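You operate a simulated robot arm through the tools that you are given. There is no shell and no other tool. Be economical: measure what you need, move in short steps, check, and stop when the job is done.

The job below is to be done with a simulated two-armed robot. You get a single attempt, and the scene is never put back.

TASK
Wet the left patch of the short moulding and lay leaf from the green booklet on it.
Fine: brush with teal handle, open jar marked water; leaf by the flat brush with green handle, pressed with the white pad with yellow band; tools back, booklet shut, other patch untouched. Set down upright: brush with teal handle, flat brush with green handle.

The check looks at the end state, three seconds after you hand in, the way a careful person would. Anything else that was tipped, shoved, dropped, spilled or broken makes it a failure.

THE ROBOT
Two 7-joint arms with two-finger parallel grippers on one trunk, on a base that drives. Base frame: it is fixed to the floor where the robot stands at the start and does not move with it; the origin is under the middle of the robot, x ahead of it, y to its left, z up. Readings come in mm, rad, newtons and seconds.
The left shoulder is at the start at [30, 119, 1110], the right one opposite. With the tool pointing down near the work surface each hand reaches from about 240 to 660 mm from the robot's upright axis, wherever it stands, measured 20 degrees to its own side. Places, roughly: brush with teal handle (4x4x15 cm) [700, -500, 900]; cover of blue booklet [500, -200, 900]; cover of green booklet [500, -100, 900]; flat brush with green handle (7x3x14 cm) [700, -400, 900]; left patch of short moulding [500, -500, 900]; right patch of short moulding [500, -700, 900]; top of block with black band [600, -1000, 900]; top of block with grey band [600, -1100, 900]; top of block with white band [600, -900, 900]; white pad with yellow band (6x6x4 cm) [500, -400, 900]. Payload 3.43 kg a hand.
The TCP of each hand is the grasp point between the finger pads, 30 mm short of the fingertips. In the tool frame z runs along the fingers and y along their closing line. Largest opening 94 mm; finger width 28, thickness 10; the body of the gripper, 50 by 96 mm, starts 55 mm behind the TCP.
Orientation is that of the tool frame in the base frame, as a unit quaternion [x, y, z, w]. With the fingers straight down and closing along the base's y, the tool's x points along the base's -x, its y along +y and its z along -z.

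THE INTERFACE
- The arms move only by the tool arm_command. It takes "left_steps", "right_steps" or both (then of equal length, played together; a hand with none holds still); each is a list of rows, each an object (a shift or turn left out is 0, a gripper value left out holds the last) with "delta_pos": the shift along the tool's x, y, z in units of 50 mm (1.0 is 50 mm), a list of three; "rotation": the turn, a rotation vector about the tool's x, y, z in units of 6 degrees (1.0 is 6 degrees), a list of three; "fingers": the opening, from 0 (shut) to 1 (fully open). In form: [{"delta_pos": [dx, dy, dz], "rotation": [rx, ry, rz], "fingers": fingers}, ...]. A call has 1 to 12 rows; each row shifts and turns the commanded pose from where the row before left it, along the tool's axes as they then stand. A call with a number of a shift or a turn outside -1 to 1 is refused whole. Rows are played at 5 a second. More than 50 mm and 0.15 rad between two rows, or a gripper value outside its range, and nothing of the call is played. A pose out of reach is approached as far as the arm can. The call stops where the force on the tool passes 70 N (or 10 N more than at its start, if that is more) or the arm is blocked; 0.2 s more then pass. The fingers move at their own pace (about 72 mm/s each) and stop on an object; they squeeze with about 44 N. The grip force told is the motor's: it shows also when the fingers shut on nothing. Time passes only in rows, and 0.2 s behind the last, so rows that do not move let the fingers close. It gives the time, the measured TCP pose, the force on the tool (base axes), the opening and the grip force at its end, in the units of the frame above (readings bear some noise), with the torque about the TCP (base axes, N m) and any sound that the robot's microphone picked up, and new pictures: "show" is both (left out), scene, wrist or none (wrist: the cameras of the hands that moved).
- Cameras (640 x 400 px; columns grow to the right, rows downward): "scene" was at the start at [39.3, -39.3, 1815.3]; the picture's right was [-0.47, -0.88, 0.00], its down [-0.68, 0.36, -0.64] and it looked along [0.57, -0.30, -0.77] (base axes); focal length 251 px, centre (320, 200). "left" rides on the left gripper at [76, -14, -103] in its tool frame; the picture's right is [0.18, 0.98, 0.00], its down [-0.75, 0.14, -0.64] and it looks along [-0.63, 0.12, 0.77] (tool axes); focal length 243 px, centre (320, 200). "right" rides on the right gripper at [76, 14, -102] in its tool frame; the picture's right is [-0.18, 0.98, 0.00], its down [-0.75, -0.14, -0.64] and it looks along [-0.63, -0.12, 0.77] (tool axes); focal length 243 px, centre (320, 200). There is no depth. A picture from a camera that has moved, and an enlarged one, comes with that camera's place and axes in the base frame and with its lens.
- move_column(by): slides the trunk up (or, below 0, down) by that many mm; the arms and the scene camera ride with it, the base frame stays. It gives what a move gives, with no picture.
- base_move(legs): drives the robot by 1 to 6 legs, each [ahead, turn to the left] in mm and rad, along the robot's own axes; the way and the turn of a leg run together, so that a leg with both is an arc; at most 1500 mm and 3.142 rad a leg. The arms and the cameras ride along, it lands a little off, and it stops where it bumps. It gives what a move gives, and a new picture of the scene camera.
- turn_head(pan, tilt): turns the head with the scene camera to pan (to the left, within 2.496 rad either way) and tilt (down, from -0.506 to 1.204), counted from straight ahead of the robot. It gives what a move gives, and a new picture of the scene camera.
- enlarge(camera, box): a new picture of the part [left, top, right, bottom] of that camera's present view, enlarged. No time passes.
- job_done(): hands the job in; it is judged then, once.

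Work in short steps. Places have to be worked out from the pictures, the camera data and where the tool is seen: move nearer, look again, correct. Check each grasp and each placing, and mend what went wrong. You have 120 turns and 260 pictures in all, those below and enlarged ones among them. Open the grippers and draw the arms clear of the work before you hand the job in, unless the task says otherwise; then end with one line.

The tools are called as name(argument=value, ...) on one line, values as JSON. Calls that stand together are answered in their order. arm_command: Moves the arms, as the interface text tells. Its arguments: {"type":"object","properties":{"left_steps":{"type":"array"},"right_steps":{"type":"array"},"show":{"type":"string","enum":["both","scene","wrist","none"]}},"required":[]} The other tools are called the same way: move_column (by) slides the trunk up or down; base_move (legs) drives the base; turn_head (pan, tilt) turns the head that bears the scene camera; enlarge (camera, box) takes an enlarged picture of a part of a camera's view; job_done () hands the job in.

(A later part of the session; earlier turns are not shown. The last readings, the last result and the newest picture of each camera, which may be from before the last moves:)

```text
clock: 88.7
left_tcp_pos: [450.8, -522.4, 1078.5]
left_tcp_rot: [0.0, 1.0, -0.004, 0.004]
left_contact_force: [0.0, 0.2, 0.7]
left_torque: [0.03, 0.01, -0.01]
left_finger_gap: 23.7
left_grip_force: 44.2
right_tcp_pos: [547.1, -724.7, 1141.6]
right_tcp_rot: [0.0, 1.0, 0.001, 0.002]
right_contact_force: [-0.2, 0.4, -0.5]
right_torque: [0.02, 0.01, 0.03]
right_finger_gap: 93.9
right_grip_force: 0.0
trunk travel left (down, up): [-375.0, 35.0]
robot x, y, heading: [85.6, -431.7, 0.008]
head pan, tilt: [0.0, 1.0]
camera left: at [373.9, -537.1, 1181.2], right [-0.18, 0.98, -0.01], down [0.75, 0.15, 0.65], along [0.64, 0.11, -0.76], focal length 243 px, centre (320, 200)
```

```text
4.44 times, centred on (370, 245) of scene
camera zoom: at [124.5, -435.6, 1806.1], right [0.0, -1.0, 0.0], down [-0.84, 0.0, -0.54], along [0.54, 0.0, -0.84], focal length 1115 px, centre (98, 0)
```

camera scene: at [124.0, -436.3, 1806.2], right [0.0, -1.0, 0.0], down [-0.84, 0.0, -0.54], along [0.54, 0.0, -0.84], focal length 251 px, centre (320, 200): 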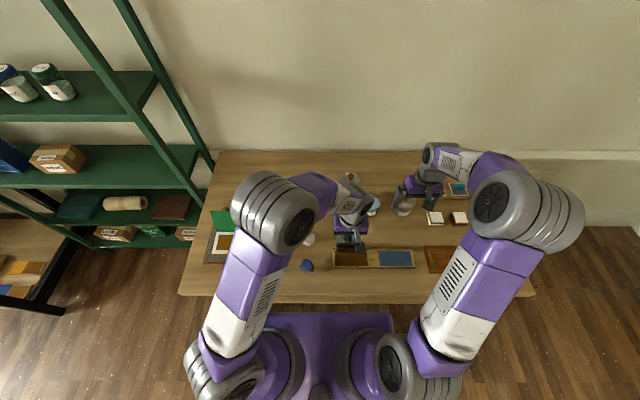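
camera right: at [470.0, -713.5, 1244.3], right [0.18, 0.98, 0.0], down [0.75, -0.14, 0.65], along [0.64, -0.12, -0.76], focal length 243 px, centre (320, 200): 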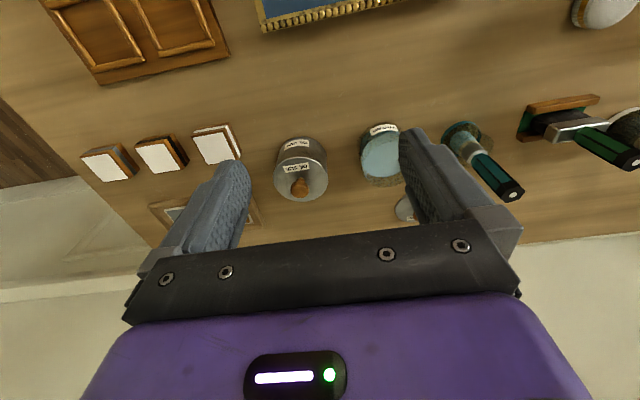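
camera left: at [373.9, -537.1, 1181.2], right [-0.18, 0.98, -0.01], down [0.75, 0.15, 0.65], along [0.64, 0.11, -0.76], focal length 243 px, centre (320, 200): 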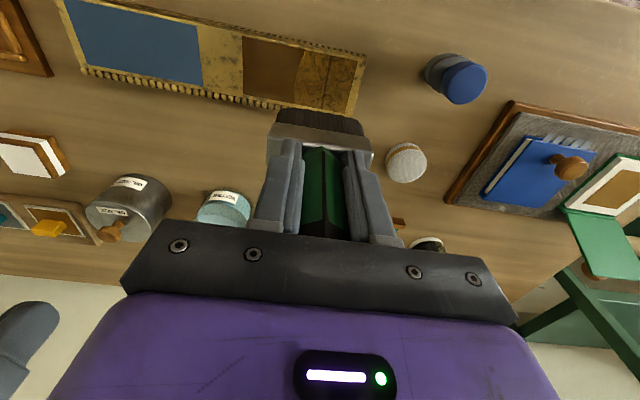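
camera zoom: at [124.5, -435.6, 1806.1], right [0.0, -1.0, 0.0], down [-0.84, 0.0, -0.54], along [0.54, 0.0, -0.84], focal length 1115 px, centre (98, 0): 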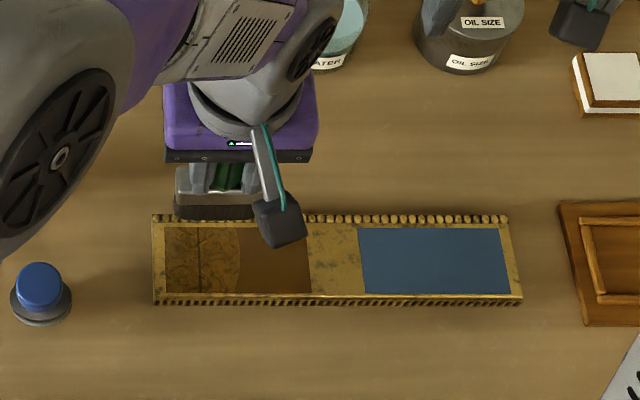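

First leaf lies well inside the patch's left half. I return to the booklet.

arm_command(left_steps=[{"delta_pos": [-0.114, 0.832, 0]}, {"delta_pos": [-0.114, 0.832, 0]}, {"delta_pos": [-0.114, 0.832, 0]}, {"delta_pos": [-0.114, 0.832, 0]}, {"delta_pos": [-0.114, 0.832, 0]}, {"delta_pos": [-0.114, 0.832, 0]}, {"delta_pos": [-0.114, 0.832, 0]}, {"delta_pos": [-0.114, 0.832, 0]}, {"delta_pos": [-0.114, 0.832, 0]}, {"delta_pos": [-0.114, 0.832, 0]}, {"delta_pos": [-0.114, 0.832, 0]}, {}], show="none")

arm_command(left_steps=[{"delta_pos": [0, 0, 0.7]}, {"delta_pos": [0, 0, 0.7]}, {"delta_pos": [0, 0, 0.2]}, {}], show="wrist")

enlarge(camera="left", box=[200, 10, 440, 160])

```text
clock: 91.3
left_tcp_pos: [514.4, -64.8, 1076.4]
left_tcp_rot: [0.001, 1.0, -0.006, 0.005]
left_contact_force: [0.7, -0.8, -0.4]
left_torque: [0.01, 0.0, 0.0]
left_finger_gap: 23.6
left_grip_force: 43.5
right_tcp_pos: [545.9, -726.5, 1142.1]
right_tcp_rot: [0.0, 1.0, 0.001, 0.003]
right_contact_force: [-0.9, 0.1, 0.2]
right_torque: [0.0, -0.01, 0.01]
right_finger_gap: 93.9
right_grip_force: 0.1
trunk travel left (down, up): [-375.0, 35.0]
robot x, y, heading: [81.1, -431.6, 0.002]
head pan, tilt: [0.0, 1.0]
```

```text
clock: 92.3
left_tcp_pos: [514.8, -65.9, 995.6]
left_tcp_rot: [0.0, 1.0, -0.006, 0.005]
left_contact_force: [0.1, -1.0, -0.6]
left_torque: [0.0, -0.02, 0.02]
left_finger_gap: 23.6
left_grip_force: 44.3
right_tcp_pos: [546.8, -725.8, 1141.4]
right_tcp_rot: [0.0, 1.0, 0.002, 0.003]
right_contact_force: [0.9, 0.0, 1.0]
right_torque: [0.02, 0.0, 0.0]
right_finger_gap: 94.0
right_grip_force: 0.0
trunk travel left (down, up): [-375.0, 35.0]
robot x, y, heading: [83.5, -431.9, 0.001]
head pan, tilt: [0.0, 1.0]
camera left: at [437.1, -80.6, 1097.6], right [-0.18, 0.98, -0.01], down [0.75, 0.15, 0.65], along [0.64, 0.11, -0.76], focal length 243 px, centre (320, 200)
```

left: 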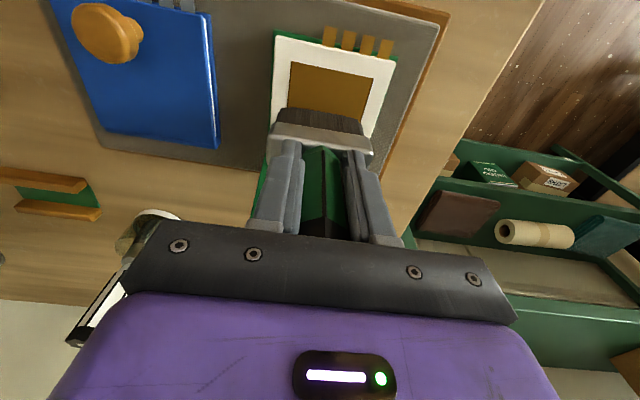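

```text
2.67 times, centred on (320, 85) of left
camera zoom: at [437.1, -80.6, 1097.6], right [-0.18, 0.98, -0.01], down [0.75, 0.15, 0.65], along [0.64, 0.11, -0.76], focal length 647 px, centre (320, 507)
```

zoom: 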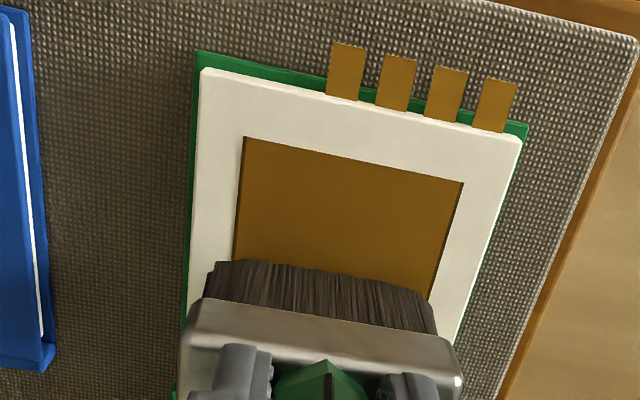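

Ready over the leaf; lower to contact as before.

arm_command(left_steps=[{"delta_pos": [0, 0, 0.12], "rotation": [-0.1, 0.1, 0]}, {"delta_pos": [0, 0, 0.08]}, {"delta_pos": [0, 0, 0.06]}, {}], show="none")

enlarge(camera="left", box=[200, 10, 440, 160])

```text
clock: 93.3
left_tcp_pos: [515.3, -65.9, 983.0]
left_tcp_rot: [0.001, 1.0, 0.001, 0.001]
left_contact_force: [-1.3, 1.5, 11.8]
left_torque: [0.12, 0.07, 0.04]
left_finger_gap: 23.7
left_grip_force: 43.6
right_tcp_pos: [544.1, -726.4, 1142.6]
right_tcp_rot: [0.001, 1.0, 0.001, 0.004]
right_contact_force: [0.6, -0.1, 1.0]
right_torque: [0.01, -0.03, 0.01]
right_finger_gap: 93.6
right_grip_force: 0.1
trunk travel left (down, up): [-375.0, 35.0]
robot x, y, heading: [80.9, -432.9, -0.001]
head pan, tilt: [0.0, 1.0]
```

```text
2.67 times, centred on (320, 85) of left
camera zoom: at [438.3, -81.7, 1086.4], right [-0.18, 0.98, 0.0], down [0.75, 0.14, 0.64], along [0.63, 0.12, -0.77], focal length 647 px, centre (320, 507)
```

zoom: 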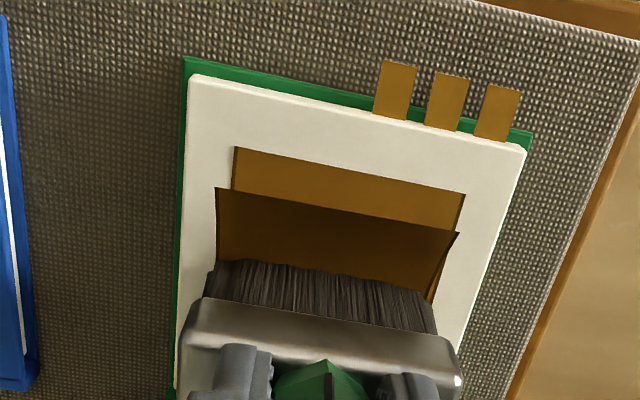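

Second leaf taken. Lift and carry to above the right half of the patch (TCP y≈-583).

arm_command(left_steps=[{"delta_pos": [0, 0, -0.3]}, {"delta_pos": [0, 0, -0.5]}, {"delta_pos": [0, 0, -0.6]}, {"delta_pos": [0, 0, -0.6]}, {}], show="none")

arm_command(left_steps=[{"delta_pos": [0.107, -0.862, 0]}, {"delta_pos": [0.107, -0.862, 0]}, {"delta_pos": [0.107, -0.862, 0]}, {"delta_pos": [0.107, -0.862, 0]}, {"delta_pos": [0.107, -0.862, 0]}, {"delta_pos": [0.107, -0.862, 0]}, {"delta_pos": [0.107, -0.862, 0]}, {"delta_pos": [0.107, -0.862, 0]}, {"delta_pos": [0.107, -0.862, 0]}, {"delta_pos": [0.107, -0.862, 0]}, {"delta_pos": [0.107, -0.862, 0]}, {"delta_pos": [0.107, -0.862, 0]}], show="none")

arm_command(left_steps=[{"delta_pos": [0, 0, 0.65]}, {"delta_pos": [0, 0, 0.65]}, {"delta_pos": [0, 0, 0.65]}, {"delta_pos": [0, 0, 0.06]}, {}], show="wrist")

enlarge(camera="left", box=[200, 10, 440, 160])

```text
clock: 94.5
left_tcp_pos: [516.0, -65.4, 1082.6]
left_tcp_rot: [0.0, 1.0, 0.002, -0.001]
left_contact_force: [0.2, 1.1, 0.0]
left_torque: [-0.03, 0.03, 0.01]
left_finger_gap: 23.7
left_grip_force: 43.5
right_tcp_pos: [547.0, -726.5, 1141.1]
right_tcp_rot: [0.0, 1.0, 0.001, 0.003]
right_contact_force: [0.3, 0.0, 0.0]
right_torque: [0.0, -0.01, 0.02]
right_finger_gap: 93.9
right_grip_force: 0.1
trunk travel left (down, up): [-375.0, 35.0]
robot x, y, heading: [84.0, -433.1, 0.006]
head pan, tilt: [0.0, 1.0]
```

```text
clock: 97.1
left_tcp_pos: [451.3, -584.6, 1082.1]
left_tcp_rot: [0.0, 1.0, 0.001, 0.0]
left_contact_force: [0.0, -0.7, 0.1]
left_torque: [0.03, -0.02, 0.0]
left_finger_gap: 24.0
left_grip_force: 44.4
right_tcp_pos: [546.6, -726.4, 1142.6]
right_tcp_rot: [0.001, 1.0, 0.001, 0.003]
right_contact_force: [0.4, -0.3, 0.7]
right_torque: [0.04, 0.0, 0.02]
right_finger_gap: 93.8
right_grip_force: 0.0
trunk travel left (down, up): [-375.0, 35.0]
robot x, y, heading: [80.0, -431.5, 0.007]
head pan, tilt: [0.0, 1.0]
```

```text
clock: 98.3
left_tcp_pos: [451.7, -582.5, 981.8]
left_tcp_rot: [0.001, 1.0, 0.0, 0.0]
left_contact_force: [0.0, 0.4, -0.3]
left_torque: [-0.02, 0.01, -0.01]
left_finger_gap: 23.9
left_grip_force: 44.3
right_tcp_pos: [545.8, -726.0, 1141.8]
right_tcp_rot: [0.001, 1.0, 0.001, 0.003]
right_contact_force: [0.0, 0.0, -0.5]
right_torque: [-0.01, 0.0, 0.01]
right_finger_gap: 93.9
right_grip_force: 0.1
trunk travel left (down, up): [-375.0, 35.0]
robot x, y, heading: [82.1, -435.3, 0.001]
head pan, tilt: [0.0, 1.0]
camera left: at [375.4, -598.3, 1084.7], right [-0.18, 0.98, 0.0], down [0.75, 0.14, 0.64], along [0.63, 0.12, -0.77], focal length 243 px, centre (320, 200)
```

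left: 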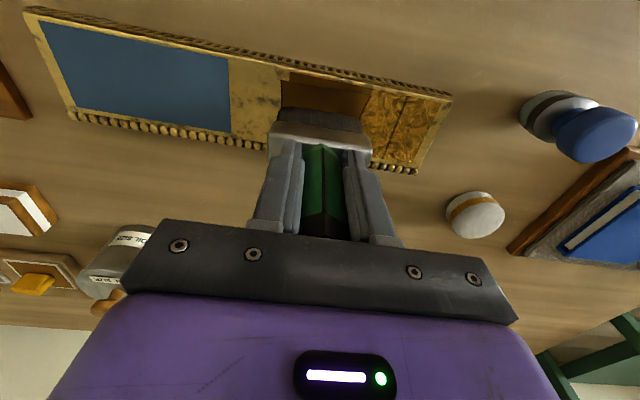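

```text
2.67 times, centred on (320, 85) of left
camera zoom: at [375.4, -598.3, 1084.7], right [-0.18, 0.98, 0.0], down [0.75, 0.14, 0.64], along [0.63, 0.12, -0.77], focal length 647 px, centre (320, 507)
```

zoom: 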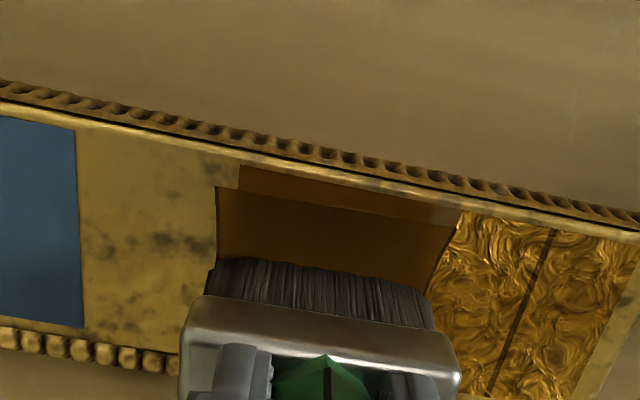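

Well placed over the remaining half, slightly too far right by ~2 mm. Correct and lower to contact.

arm_command(left_steps=[{"delta_pos": [0, 0.04, 0.06]}, {"delta_pos": [0, 0, 0.06]}, {"delta_pos": [0, 0, 0.05]}, {"delta_pos": [0, 0, 0.04]}], show="none")

enlarge(camera="left", box=[200, 10, 440, 160])

```text
clock: 99.3
left_tcp_pos: [451.7, -581.0, 974.1]
left_tcp_rot: [0.001, 1.0, -0.001, 0.002]
left_contact_force: [-1.8, 5.0, 32.9]
left_torque: [1.01, -0.02, -0.02]
left_finger_gap: 24.0
left_grip_force: 44.0
right_tcp_pos: [545.3, -725.9, 1143.2]
right_tcp_rot: [-0.001, 1.0, 0.0, 0.004]
right_contact_force: [1.6, -0.9, -0.2]
right_torque: [-0.01, 0.01, -0.01]
right_finger_gap: 93.8
right_grip_force: 0.0
trunk travel left (down, up): [-375.0, 35.0]
robot x, y, heading: [85.3, -432.6, 0.004]
head pan, tilt: [0.0, 1.0]
```

```text
2.67 times, centred on (320, 85) of left
camera zoom: at [374.9, -595.8, 1076.7], right [-0.18, 0.98, 0.0], down [0.75, 0.14, 0.64], along [0.63, 0.12, -0.76], focal length 647 px, centre (320, 507)
```

zoom: 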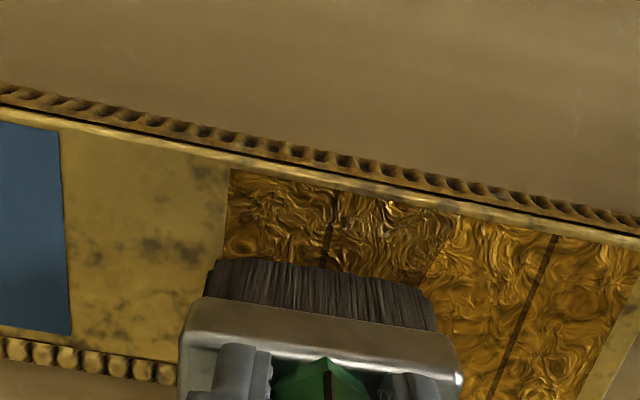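

Both leaves now cover the patch. I lift and take the flat brush back above its stand.

arm_command(left_steps=[{"delta_pos": [0, 0, -0.4]}, {"delta_pos": [0, 0, -0.9]}, {"delta_pos": [0, 0, -1.0]}, {"delta_pos": [-0.663, 0.597, 0]}, {"delta_pos": [-0.663, 0.597, 0]}, {"delta_pos": [-0.663, 0.597, 0]}, {"delta_pos": [-0.663, 0.597, 0]}, {"delta_pos": [-0.663, 0.597, 0]}, {"delta_pos": [-0.663, 0.597, 0]}, {"delta_pos": [-0.663, 0.597, 0]}, {}], show="both")

enlarge(camera="left", box=[200, 20, 440, 170])

enlarge(camera="scene", box=[250, 130, 370, 220])

```text
clock: 101.7
left_tcp_pos: [682.4, -372.5, 1086.6]
left_tcp_rot: [0.0, 1.0, 0.001, 0.001]
left_contact_force: [0.5, 0.5, -0.5]
left_torque: [-0.01, -0.05, 0.02]
left_finger_gap: 23.7
left_grip_force: 44.1
right_tcp_pos: [545.3, -725.8, 1142.5]
right_tcp_rot: [0.001, 1.0, 0.001, 0.005]
right_contact_force: [-0.5, -0.1, -1.1]
right_torque: [0.0, 0.01, 0.02]
right_finger_gap: 94.0
right_grip_force: 0.1
trunk travel left (down, up): [-375.0, 35.0]
robot x, y, heading: [82.6, -429.3, 0.0]
head pan, tilt: [0.0, 1.0]
camera scene: at [123.2, -436.0, 1806.2], right [0.0, -1.0, 0.0], down [-0.84, 0.0, -0.54], along [0.54, 0.0, -0.84], focal length 251 px, centre (320, 200)
camera left: at [606.1, -388.6, 1189.2], right [-0.18, 0.98, 0.0], down [0.75, 0.14, 0.64], along [0.63, 0.12, -0.77], focal length 243 px, centre (320, 200)
```

scene: 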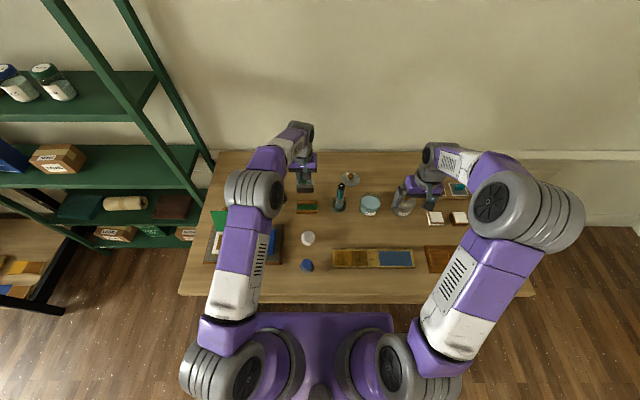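
left: 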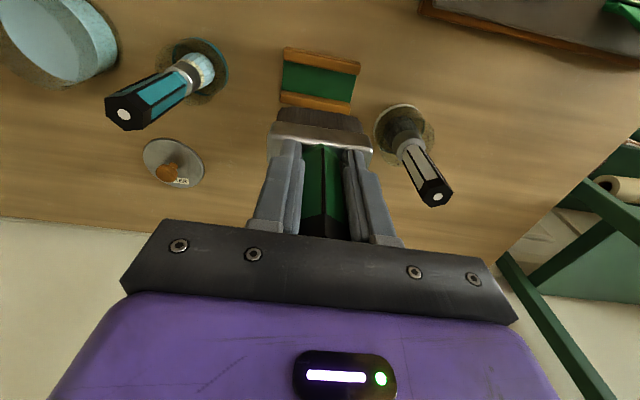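

```text
2.67 times, centred on (320, 95) of left
camera zoom: at [606.1, -388.6, 1189.2], right [-0.18, 0.98, 0.0], down [0.75, 0.14, 0.64], along [0.63, 0.12, -0.77], focal length 647 px, centre (320, 480)
```

zoom: 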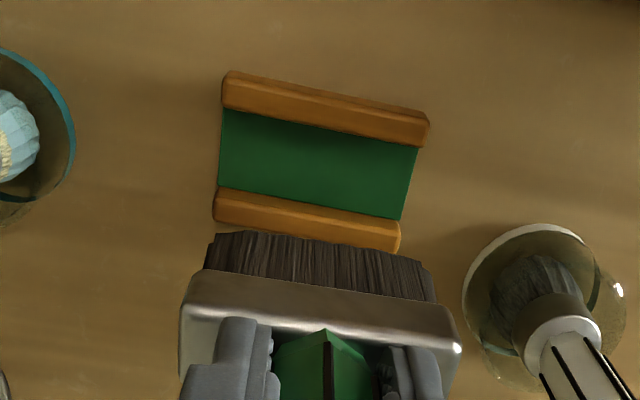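

```text
4.44 times, centred on (310, 175) of scene
camera zoom: at [123.2, -436.0, 1806.2], right [0.0, -1.0, 0.0], down [-0.84, 0.0, -0.54], along [0.54, 0.0, -0.84], focal length 1115 px, centre (364, 311)
```

zoom: 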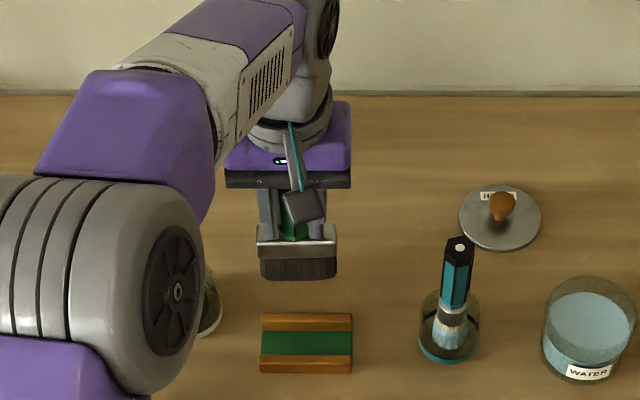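

Stand centre matches the home pose. I lower to ~972 and then in small steps until it touches down.

arm_command(left_steps=[{"delta_pos": [-0.02, -0.03, 0.6]}, {"delta_pos": [0, 0, 0.7]}, {"delta_pos": [0, 0, 0.7]}, {"delta_pos": [0, 0, 0.2]}, {"delta_pos": [0, 0, 0.1]}, {}], show="wrist")

enlarge(camera="left", box=[200, 40, 440, 190])

```text
clock: 103.1
left_tcp_pos: [684.5, -373.7, 971.2]
left_tcp_rot: [0.0, 1.0, 0.0, 0.0]
left_contact_force: [-0.6, 0.3, -1.1]
left_torque: [0.02, 0.0, 0.0]
left_finger_gap: 23.7
left_grip_force: 44.1
right_tcp_pos: [545.5, -726.1, 1143.1]
right_tcp_rot: [0.0, 1.0, 0.001, 0.003]
right_contact_force: [-0.2, -0.1, 0.2]
right_torque: [-0.03, 0.03, -0.02]
right_finger_gap: 94.0
right_grip_force: 0.0
trunk travel left (down, up): [-375.0, 35.0]
robot x, y, heading: [81.6, -435.2, 0.006]
head pan, tilt: [0.0, 1.0]
camera left: at [607.8, -389.0, 1074.3], right [-0.18, 0.98, 0.0], down [0.75, 0.14, 0.64], along [0.63, 0.12, -0.77], focal length 243 px, centre (320, 200)
```

left: 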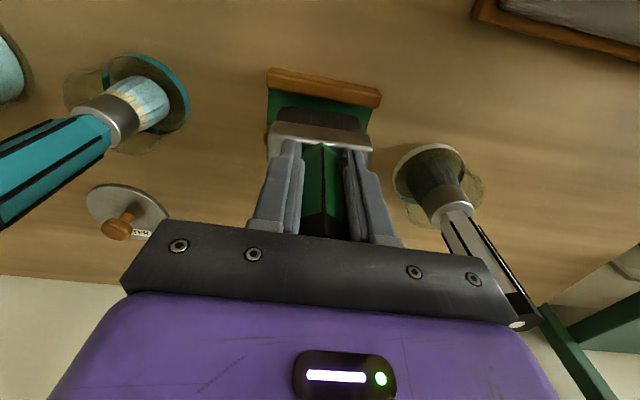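

```text
2.67 times, centred on (320, 115) of left
camera zoom: at [607.8, -389.0, 1074.3], right [-0.18, 0.98, 0.0], down [0.75, 0.14, 0.64], along [0.63, 0.12, -0.77], focal length 647 px, centre (320, 427)
```

zoom: 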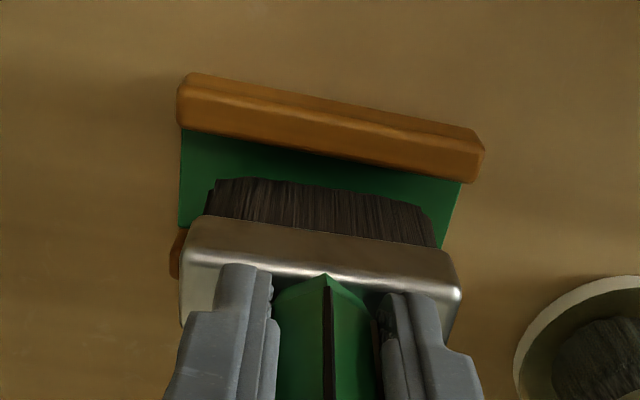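

arm_command(left_steps=[{"delta_pos": [0, 0, 0.06]}, {"delta_pos": [0, 0, 0.06]}, {"delta_pos": [0, 0, 0.05]}, {}], show="none")

```text
clock: 104.1
left_tcp_pos: [685.9, -373.9, 962.0]
left_tcp_rot: [0.0, 1.0, 0.0, 0.0]
left_contact_force: [-1.1, 0.2, -0.5]
left_torque: [0.03, -0.04, 0.04]
left_finger_gap: 23.6
left_grip_force: 43.6
right_tcp_pos: [545.0, -725.9, 1142.1]
right_tcp_rot: [0.0, 1.0, 0.001, 0.002]
right_contact_force: [-0.3, -0.9, 0.4]
right_torque: [0.01, -0.01, 0.0]
right_finger_gap: 94.0
right_grip_force: 0.0
trunk travel left (down, up): [-375.0, 35.0]
robot x, y, heading: [79.9, -429.5, 0.003]
head pan, tilt: [0.0, 1.0]
```

Still free (x 685.9, slightly far by ~2 mm). I continue down in 2.5 mm steps.

arm_command(left_steps=[{"delta_pos": [0.03, 0, 0.05]}, {"delta_pos": [0, 0, 0.05]}, {"delta_pos": [0, 0, 0.03]}, {}], show="none")

enlarge(camera="left", box=[200, 40, 440, 190])

```text
clock: 105.1
left_tcp_pos: [683.9, -373.8, 956.8]
left_tcp_rot: [0.0, 1.0, 0.0, 0.0]
left_contact_force: [0.3, -0.1, 3.5]
left_torque: [-0.21, -0.04, -0.07]
left_finger_gap: 24.1
left_grip_force: 44.1
right_tcp_pos: [545.8, -725.5, 1141.5]
right_tcp_rot: [-0.001, 1.0, 0.0, 0.003]
right_contact_force: [0.4, -0.2, 0.3]
right_torque: [0.0, -0.03, 0.01]
right_finger_gap: 93.8
right_grip_force: 0.0
trunk travel left (down, up): [-375.0, 35.0]
robot x, y, heading: [83.0, -433.1, 0.005]
head pan, tilt: [0.0, 1.0]
```

```text
2.67 times, centred on (320, 115) of left
camera zoom: at [606.6, -389.5, 1060.0], right [-0.18, 0.98, 0.0], down [0.75, 0.14, 0.64], along [0.63, 0.12, -0.77], focal length 647 px, centre (320, 427)
```

zoom: 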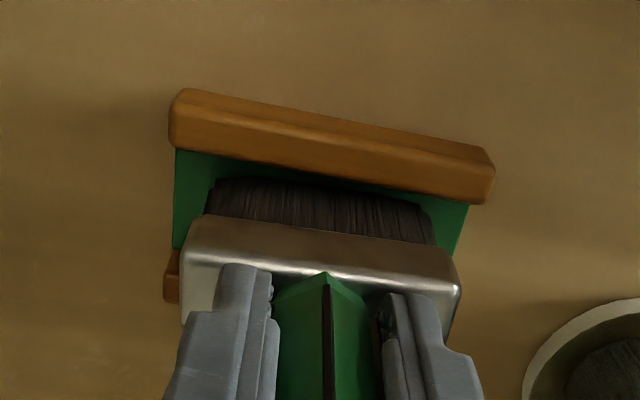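

Touching with 3.5 N and seated in the channel. I open and rise straight up.

arm_command(left_steps=[{"fingers": 0.5}, {"fingers": 1}, {"fingers": 1}, {"fingers": 1}, {"delta_pos": [0, 0, -0.3]}, {"delta_pos": [0, 0, -0.9]}, {"delta_pos": [0, 0, -0.9]}, {"delta_pos": [0, 0, -0.9]}, {}])

enlarge(camera="scene", box=[250, 130, 370, 220])

```text
clock: 107.1
left_tcp_pos: [683.5, -373.8, 1105.8]
left_tcp_rot: [0.0, 1.0, 0.0, -0.001]
left_contact_force: [0.5, -0.2, -0.2]
left_torque: [-0.05, -0.04, -0.01]
left_finger_gap: 94.2
left_grip_force: 0.1
right_tcp_pos: [545.9, -726.1, 1141.3]
right_tcp_rot: [0.0, 1.0, 0.001, 0.003]
right_contact_force: [-0.1, 0.1, 0.3]
right_torque: [-0.03, 0.0, 0.02]
right_finger_gap: 94.0
right_grip_force: 0.2
trunk travel left (down, up): [-375.0, 35.0]
robot x, y, heading: [85.5, -432.3, 0.001]
head pan, tilt: [0.0, 1.0]
camera scene: at [124.7, -435.2, 1806.1], right [0.0, -1.0, 0.0], down [-0.84, 0.0, -0.54], along [0.54, 0.0, -0.84], focal length 251 px, centre (320, 200)
camera left: at [607.0, -389.2, 1209.8], right [-0.18, 0.98, 0.0], down [0.75, 0.14, 0.64], along [0.63, 0.12, -0.77], focal length 243 px, centre (320, 200)
```

scene: 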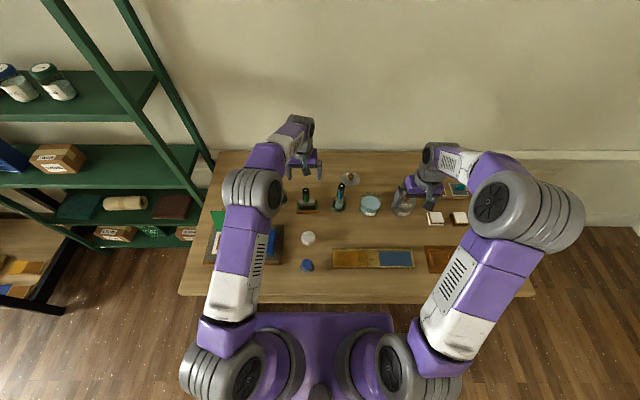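
left: 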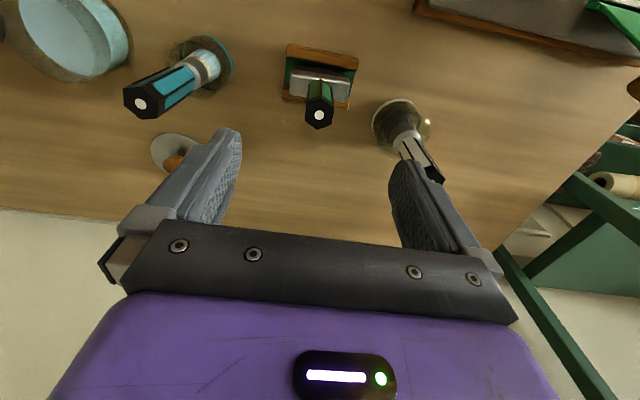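

```text
4.44 times, centred on (310, 175) of scene
camera zoom: at [124.7, -435.2, 1806.1], right [0.0, -1.0, 0.0], down [-0.84, 0.0, -0.54], along [0.54, 0.0, -0.84], focal length 1115 px, centre (364, 311)
```

zoom: 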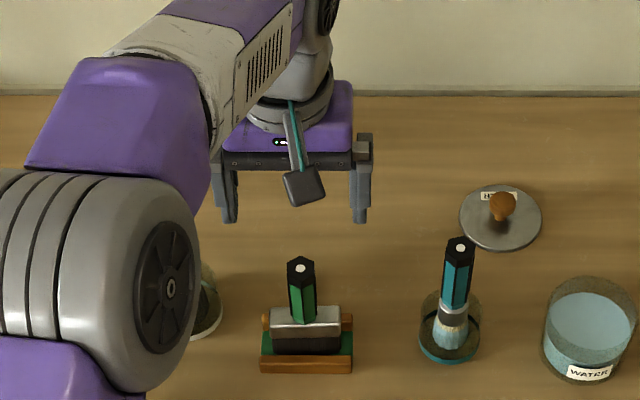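

Flat brush is upright in its stand. Now the right hand goes above the white pad with yellow band (≈(536,-389)), while the left hand moves behind the booklet's open cover, high up, with fingers closed.

arm_command(left_steps=[{"delta_pos": [0.083, 0.88, 0], "fingers": 0}, {"delta_pos": [0.083, 0.88, 0]}, {"delta_pos": [0.083, 0.88, 0]}, {"delta_pos": [0.083, 0.88, 0]}, {"delta_pos": [0.083, 0.88, 0]}, {"delta_pos": [0.083, 0.88, 0]}, {"delta_pos": [0.083, 0.88, 0]}, {}], right_steps=[{"delta_pos": [0.03, 0.96, 0.23]}, {"delta_pos": [0.03, 0.96, 0.23]}, {"delta_pos": [0.03, 0.96, 0.23]}, {"delta_pos": [0.03, 0.96, 0.23]}, {"delta_pos": [0.03, 0.96, 0.23]}, {"delta_pos": [0.03, 0.96, 0.23]}, {"delta_pos": [0.03, 0.96, 0.23]}, {}])

enlarge(camera="right", box=[200, 10, 440, 160])

enlarge(camera="left", box=[200, 0, 440, 150])

enlarge(camera="scene", box=[270, 200, 430, 290])

```text
clock: 108.9
left_tcp_pos: [653.5, -67.2, 1108.2]
left_tcp_rot: [0.001, 1.0, 0.001, 0.0]
left_contact_force: [0.0, 0.1, -0.6]
left_torque: [0.01, 0.0, 0.0]
left_finger_gap: 0.1
left_grip_force: 32.5
right_tcp_pos: [537.8, -389.2, 1061.0]
right_tcp_rot: [0.0, 1.0, 0.002, 0.002]
right_contact_force: [0.3, -0.2, 0.3]
right_torque: [0.03, 0.0, 0.02]
right_finger_gap: 93.9
right_grip_force: 0.1
trunk travel left (down, up): [-375.0, 35.0]
robot x, y, heading: [85.7, -432.4, 0.005]
head pan, tilt: [0.0, 1.0]
camera scene: at [123.9, -437.8, 1806.2], right [0.0, -1.0, 0.0], down [-0.84, 0.0, -0.54], along [0.54, 0.0, -0.84], focal length 251 px, centre (320, 200)
camera right: at [461.4, -376.4, 1164.0], right [0.18, 0.98, 0.0], down [0.75, -0.14, 0.65], along [0.64, -0.12, -0.76], focal length 243 px, centre (320, 200)
camera left: at [577.3, -82.3, 1210.2], right [-0.18, 0.98, 0.0], down [0.75, 0.14, 0.64], along [0.63, 0.12, -0.77], focal length 243 px, centre (320, 200)
```

scene: 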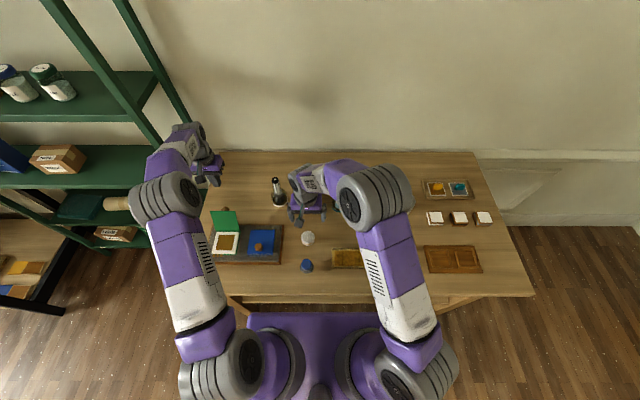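
right: 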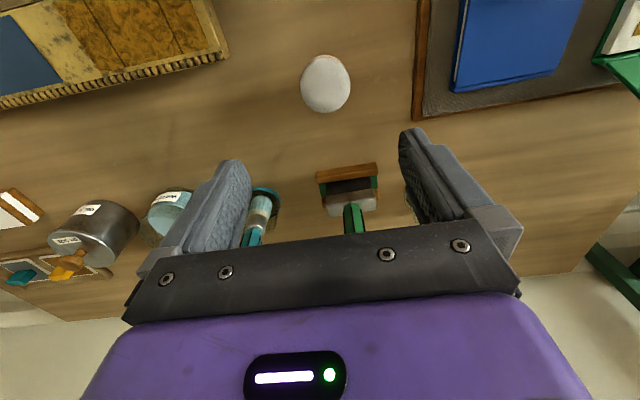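
left: 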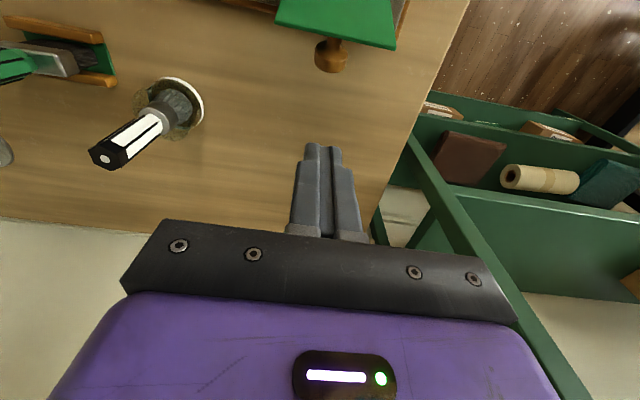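

```text
2.67 times, centred on (320, 85) of right
camera zoom: at [461.4, -376.4, 1164.0], right [0.18, 0.98, 0.0], down [0.75, -0.14, 0.65], along [0.64, -0.12, -0.76], focal length 647 px, centre (320, 507)
```

zoom: 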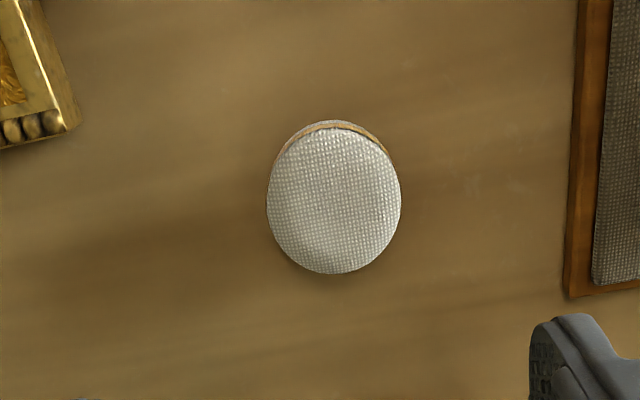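

```text
2.67 times, centred on (320, 75) of left
camera zoom: at [577.3, -82.3, 1210.2], right [-0.18, 0.98, 0.0], down [0.75, 0.14, 0.64], along [0.63, 0.12, -0.77], focal length 647 px, centre (320, 533)
```

zoom: 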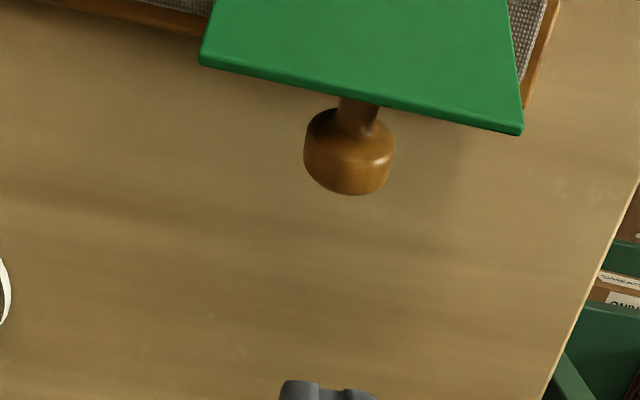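

```text
4.00 times, centred on (350, 245) of scene
camera zoom: at [123.9, -437.8, 1806.2], right [0.0, -1.0, 0.0], down [-0.84, 0.0, -0.54], along [0.54, 0.0, -0.84], focal length 1004 px, centre (200, 20)
```

zoom: 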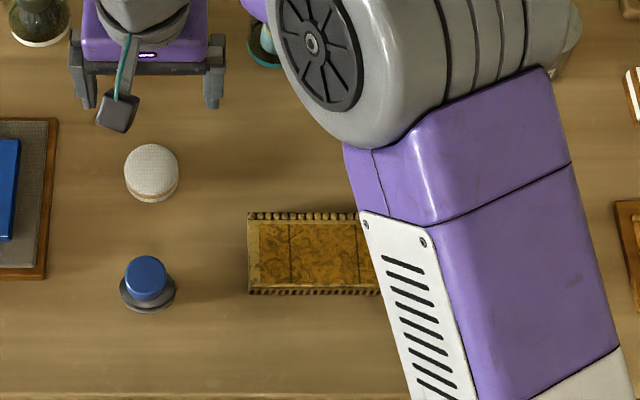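

Pad is a round cushion at about (537.5,-387), 852–892 high. I descend to TCP z≈899 (tips 869, keeping its underside free) and grip.

arm_command(right_steps=[{"delta_pos": [0, 0.04, 0.8]}, {"delta_pos": [0, 0, 0.8]}, {"delta_pos": [0, 0, 0.8]}, {"delta_pos": [0, 0, 0.5]}, {"delta_pos": [0, 0, 0.34]}, {}], show="wrist")

```text
clock: 110.3
left_tcp_pos: [654.3, -65.8, 1106.9]
left_tcp_rot: [0.0, 1.0, 0.0, 0.001]
left_contact_force: [0.0, 1.3, -0.5]
left_torque: [-0.04, 0.01, 0.01]
left_finger_gap: 0.2
left_grip_force: 33.1
right_tcp_pos: [536.5, -388.9, 898.3]
right_tcp_rot: [0.0, 1.0, 0.001, 0.003]
right_contact_force: [-0.2, -0.7, 0.5]
right_torque: [-0.03, 0.0, 0.0]
right_finger_gap: 94.0
right_grip_force: 0.0
trunk travel left (down, up): [-375.0, 35.0]
robot x, y, heading: [80.3, -429.0, 0.004]
head pan, tilt: [0.0, 1.0]
camera right: at [460.7, -373.8, 1001.6], right [0.18, 0.98, 0.0], down [0.75, -0.14, 0.65], along [0.64, -0.12, -0.76], focal length 243 px, centre (320, 200)
```

right: 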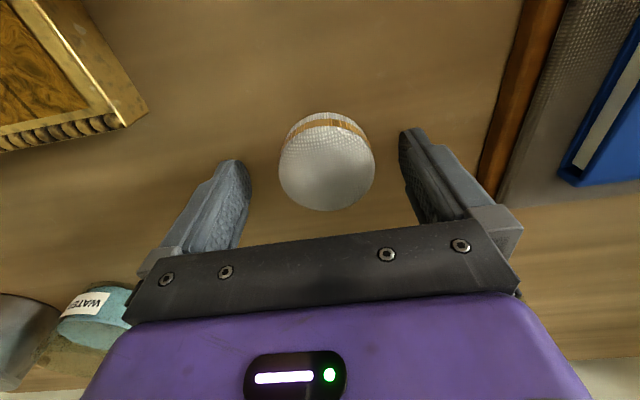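

Pad is ~4 mm toward +y; I shift and close.

arm_command(right_steps=[{"delta_pos": [0, 0.08, 0]}, {"fingers": 0}, {"fingers": 0}, {"fingers": 0}, {"fingers": 0}], show="wrist")

```text
clock: 111.5
left_tcp_pos: [654.3, -65.0, 1107.1]
left_tcp_rot: [0.0, 1.0, 0.0, 0.0]
left_contact_force: [0.3, 0.3, 0.1]
left_torque: [0.02, 0.01, -0.02]
left_finger_gap: 0.0
left_grip_force: 32.6
right_tcp_pos: [536.2, -383.4, 899.1]
right_tcp_rot: [0.0, 1.0, 0.001, 0.003]
right_contact_force: [1.0, -0.9, 1.6]
right_torque: [-0.1, 0.01, -0.04]
right_finger_gap: 51.2
right_grip_force: 44.3
trunk travel left (down, up): [-375.0, 35.0]
robot x, y, heading: [84.4, -431.3, 0.002]
head pan, tilt: [0.0, 1.0]
camera right: at [460.9, -369.5, 1002.3], right [0.18, 0.98, 0.0], down [0.75, -0.14, 0.65], along [0.64, -0.12, -0.76], focal length 243 px, centre (320, 200)
```

right: 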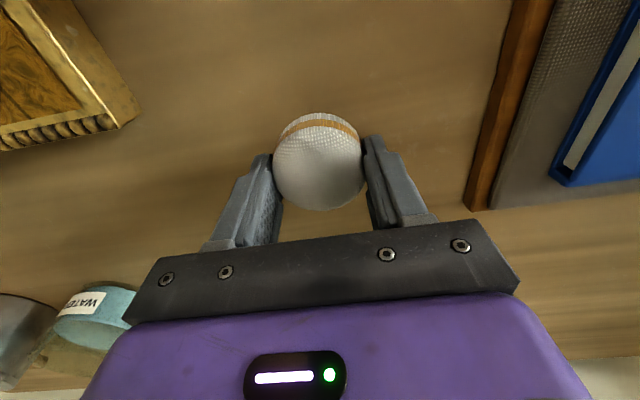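

Pad held (51 mm). I lift it and carry it over the left end of the patch.

arm_command(right_steps=[{"delta_pos": [0, 0, -0.8]}, {"delta_pos": [0, 0, -0.8]}, {"delta_pos": [0.4, -0.66, 0]}, {"delta_pos": [0.4, -0.66, 0]}, {"delta_pos": [0.4, -0.66, 0]}, {"delta_pos": [0.4, -0.66, 0]}, {}], show="wrist")

enlarge(camera="right", box=[160, 10, 480, 210])

```text
clock: 113.1
left_tcp_pos: [654.3, -63.8, 1106.7]
left_tcp_rot: [0.001, 1.0, 0.0, -0.001]
left_contact_force: [0.3, 0.3, 0.3]
left_torque: [-0.02, 0.02, 0.0]
left_finger_gap: 0.1
left_grip_force: 33.0
right_tcp_pos: [457.0, -514.3, 979.5]
right_tcp_rot: [-0.002, 1.0, 0.001, 0.003]
right_contact_force: [0.7, 0.2, -0.4]
right_torque: [0.01, 0.02, -0.01]
right_finger_gap: 51.4
right_grip_force: 43.7
trunk travel left (down, up): [-375.0, 35.0]
robot x, y, heading: [82.1, -430.2, 0.004]
head pan, tilt: [0.0, 1.0]
camera right: at [381.4, -500.8, 1081.7], right [0.18, 0.98, 0.0], down [0.75, -0.14, 0.65], along [0.64, -0.12, -0.76], focal length 243 px, centre (320, 200)
```

right: 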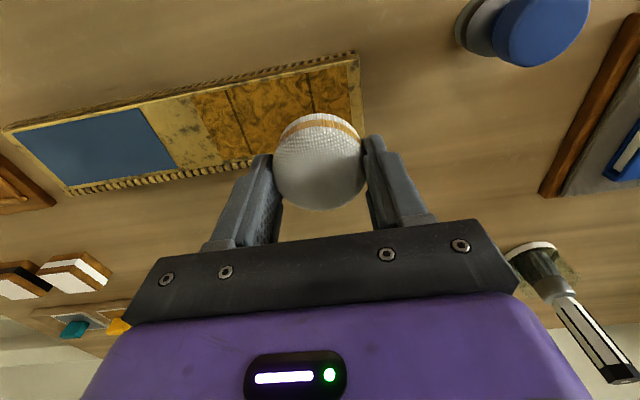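

```text
2.00 times, centred on (320, 110) of right
camera zoom: at [381.4, -500.8, 1081.7], right [0.18, 0.98, 0.0], down [0.75, -0.14, 0.65], along [0.64, -0.12, -0.76], focal length 485 px, centre (320, 380)
```

zoom: 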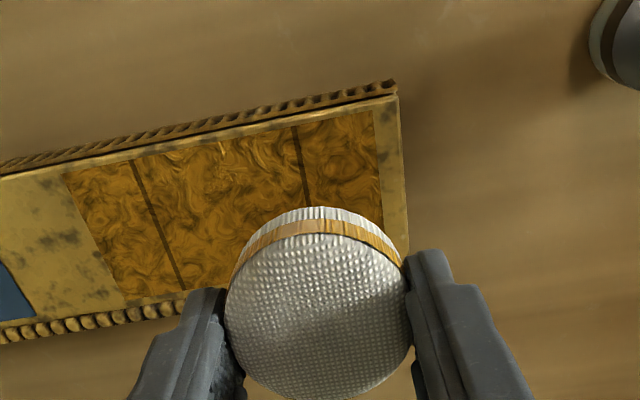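

I lower the pad onto the leaf, ending in small steps.

arm_command(right_steps=[{"delta_pos": [0, 0, 0.6]}, {"delta_pos": [0, 0, 0.38]}, {"delta_pos": [0, 0, 0.08]}, {"delta_pos": [0, 0, 0.06]}, {}], show="none")

enlarge(camera="right", box=[160, 10, 480, 210])

```text
clock: 114.3
left_tcp_pos: [652.9, -65.4, 1106.3]
left_tcp_rot: [0.001, 1.0, -0.001, 0.0]
left_contact_force: [0.1, -0.8, -0.2]
left_torque: [0.04, 0.05, 0.0]
left_finger_gap: 0.0
left_grip_force: 32.7
right_tcp_pos: [456.4, -514.9, 922.8]
right_tcp_rot: [0.0, 1.0, 0.001, 0.005]
right_contact_force: [-0.3, 0.2, 14.5]
right_torque: [-0.03, 0.08, -0.01]
right_finger_gap: 51.3
right_grip_force: 44.3
trunk travel left (down, up): [-375.0, 35.0]
robot x, y, heading: [79.2, -435.5, 0.004]
head pan, tilt: [0.0, 1.0]
```

```text
2.00 times, centred on (320, 110) of right
camera zoom: at [380.9, -501.2, 1026.1], right [0.18, 0.98, 0.0], down [0.75, -0.14, 0.65], along [0.64, -0.12, -0.76], focal length 485 px, centre (320, 380)
```

zoom: 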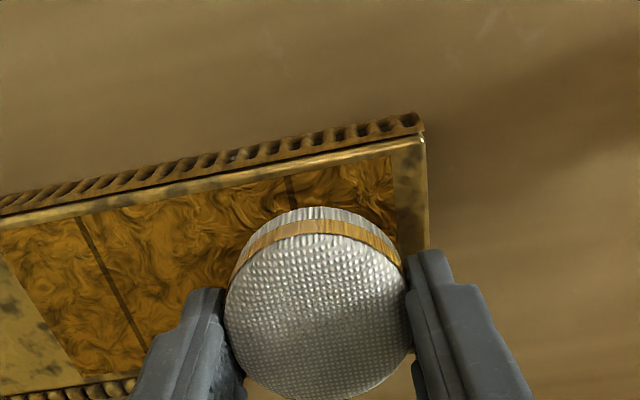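

Contact at 14 N. I press 2 mm more, lift off and look at the effect.

arm_command(right_steps=[{"delta_pos": [0, 0, 0.04]}, {}, {"delta_pos": [0, 0, -0.4]}, {"delta_pos": [0, -0.75, -0.3]}, {}], show="none")

enlarge(camera="right", box=[160, 10, 480, 210])

```text
clock: 115.5
left_tcp_pos: [654.5, -63.7, 1104.6]
left_tcp_rot: [0.0, 1.0, 0.0, -0.001]
left_contact_force: [-0.6, 1.2, -0.2]
left_torque: [-0.01, 0.03, 0.0]
left_finger_gap: 0.0
left_grip_force: 33.2
right_tcp_pos: [456.2, -552.5, 956.5]
right_tcp_rot: [0.0, 1.0, 0.0, 0.003]
right_contact_force: [0.7, -0.1, 0.4]
right_torque: [-0.02, -0.05, -0.01]
right_finger_gap: 51.3
right_grip_force: 43.5
trunk travel left (down, up): [-375.0, 35.0]
robot x, y, heading: [84.1, -434.9, 0.002]
head pan, tilt: [0.0, 1.0]
```

```text
2.00 times, centred on (320, 110) of right
camera zoom: at [381.3, -538.2, 1058.1], right [0.18, 0.98, 0.0], down [0.75, -0.14, 0.65], along [0.63, -0.12, -0.76], focal length 485 px, centre (320, 380)
```

zoom: 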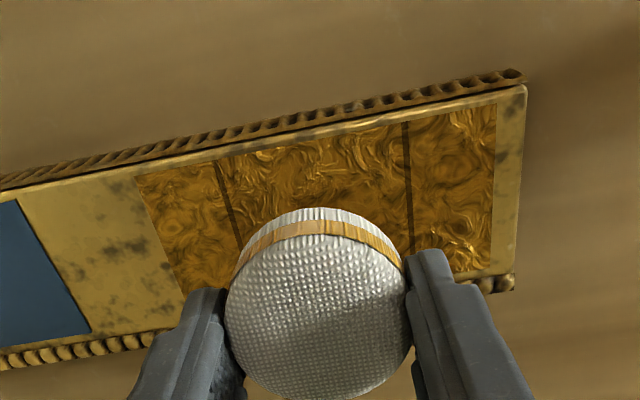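

I look more closely at the pressed region to see if the wrinkles changed.

enlarge(camera="right", box=[220, 50, 440, 160])

enlarge(camera="scene", box=[320, 235, 400, 285])

```text
2.91 times, centred on (330, 105) of right
camera zoom: at [381.3, -538.2, 1058.1], right [0.18, 0.98, 0.0], down [0.75, -0.14, 0.65], along [0.63, -0.12, -0.76], focal length 706 px, centre (291, 476)
```

zoom: 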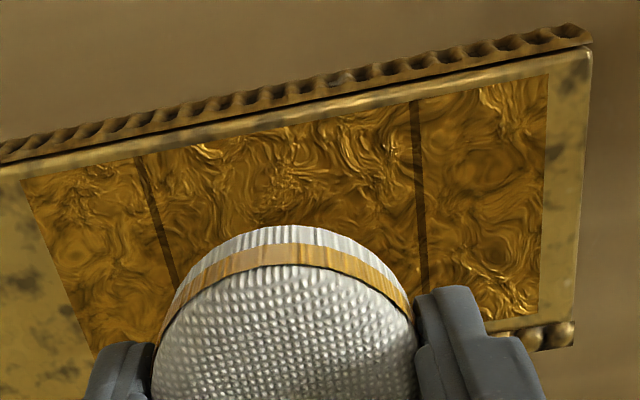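

```text
8.00 times, centred on (360, 260) of scene
camera zoom: at [124.7, -433.6, 1806.1], right [0.0, -1.0, 0.0], down [-0.84, 0.0, -0.54], along [0.54, 0.0, -0.84], focal length 2007 px, centre (0, -280)
```

zoom: 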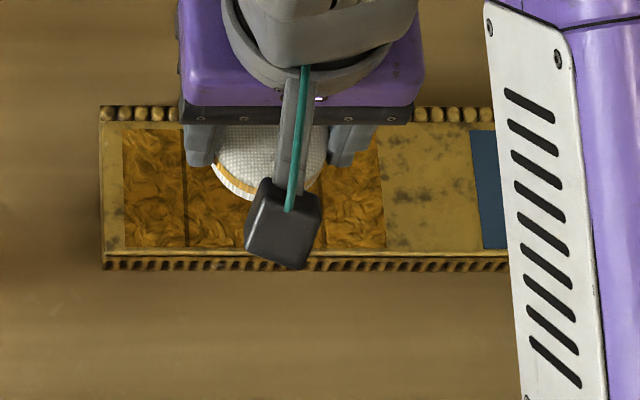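

The centre of the pressed zone looks smoother than its rim. I press the middle more firmly with a hold.

arm_command(right_steps=[{"delta_pos": [0, 0, 0.6]}, {"delta_pos": [0, 0, 0.08]}, {"delta_pos": [0, 0, 0.06]}, {}, {}], show="none")

arm_command(right_steps=[{"delta_pos": [0, 0, -0.5]}, {"delta_pos": [0, -0.74, -0.2]}, {}], show="none")

enlarge(camera="right", box=[220, 40, 440, 150])

```text
clock: 116.7
left_tcp_pos: [652.0, -66.1, 1108.0]
left_tcp_rot: [0.0, 1.0, 0.001, 0.001]
left_contact_force: [0.0, 0.0, 0.5]
left_torque: [-0.01, -0.01, -0.01]
left_finger_gap: 0.0
left_grip_force: 32.8
right_tcp_pos: [456.4, -553.7, 921.8]
right_tcp_rot: [-0.001, 1.0, 0.002, 0.008]
right_contact_force: [2.4, -11.6, 62.9]
right_torque: [-0.68, -0.05, 0.04]
right_finger_gap: 50.6
right_grip_force: 44.2
trunk travel left (down, up): [-375.0, 35.0]
robot x, y, heading: [84.9, -431.3, 0.001]
head pan, tilt: [0.0, 1.0]
```

```text
clock: 117.5
left_tcp_pos: [654.2, -62.7, 1106.2]
left_tcp_rot: [0.001, 1.0, 0.001, -0.002]
left_contact_force: [-0.4, -0.6, 0.9]
left_torque: [-0.02, 0.02, 0.0]
left_finger_gap: 0.0
left_grip_force: 33.1
right_tcp_pos: [456.9, -589.7, 952.9]
right_tcp_rot: [-0.001, 1.0, -0.001, 0.002]
right_contact_force: [0.6, -0.5, -0.3]
right_torque: [-0.01, 0.01, -0.01]
right_finger_gap: 50.1
right_grip_force: 43.8
trunk travel left (down, up): [-375.0, 35.0]
robot x, y, heading: [81.7, -432.0, 0.003]
head pan, tilt: [0.0, 1.0]
```

```text
2.91 times, centred on (330, 95) of right
camera zoom: at [380.6, -575.3, 1055.6], right [0.18, 0.98, 0.0], down [0.75, -0.14, 0.64], along [0.63, -0.12, -0.76], focal length 706 px, centre (291, 506)
```

zoom: 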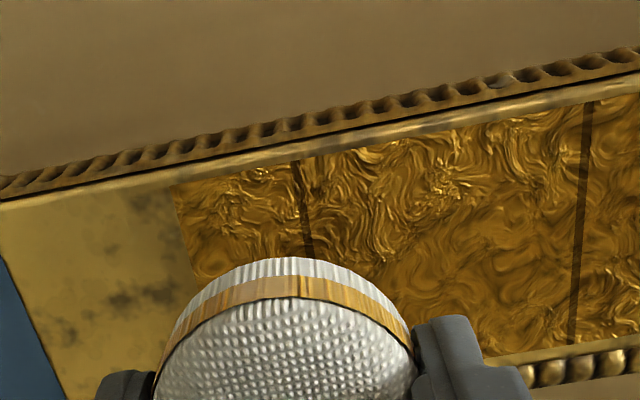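

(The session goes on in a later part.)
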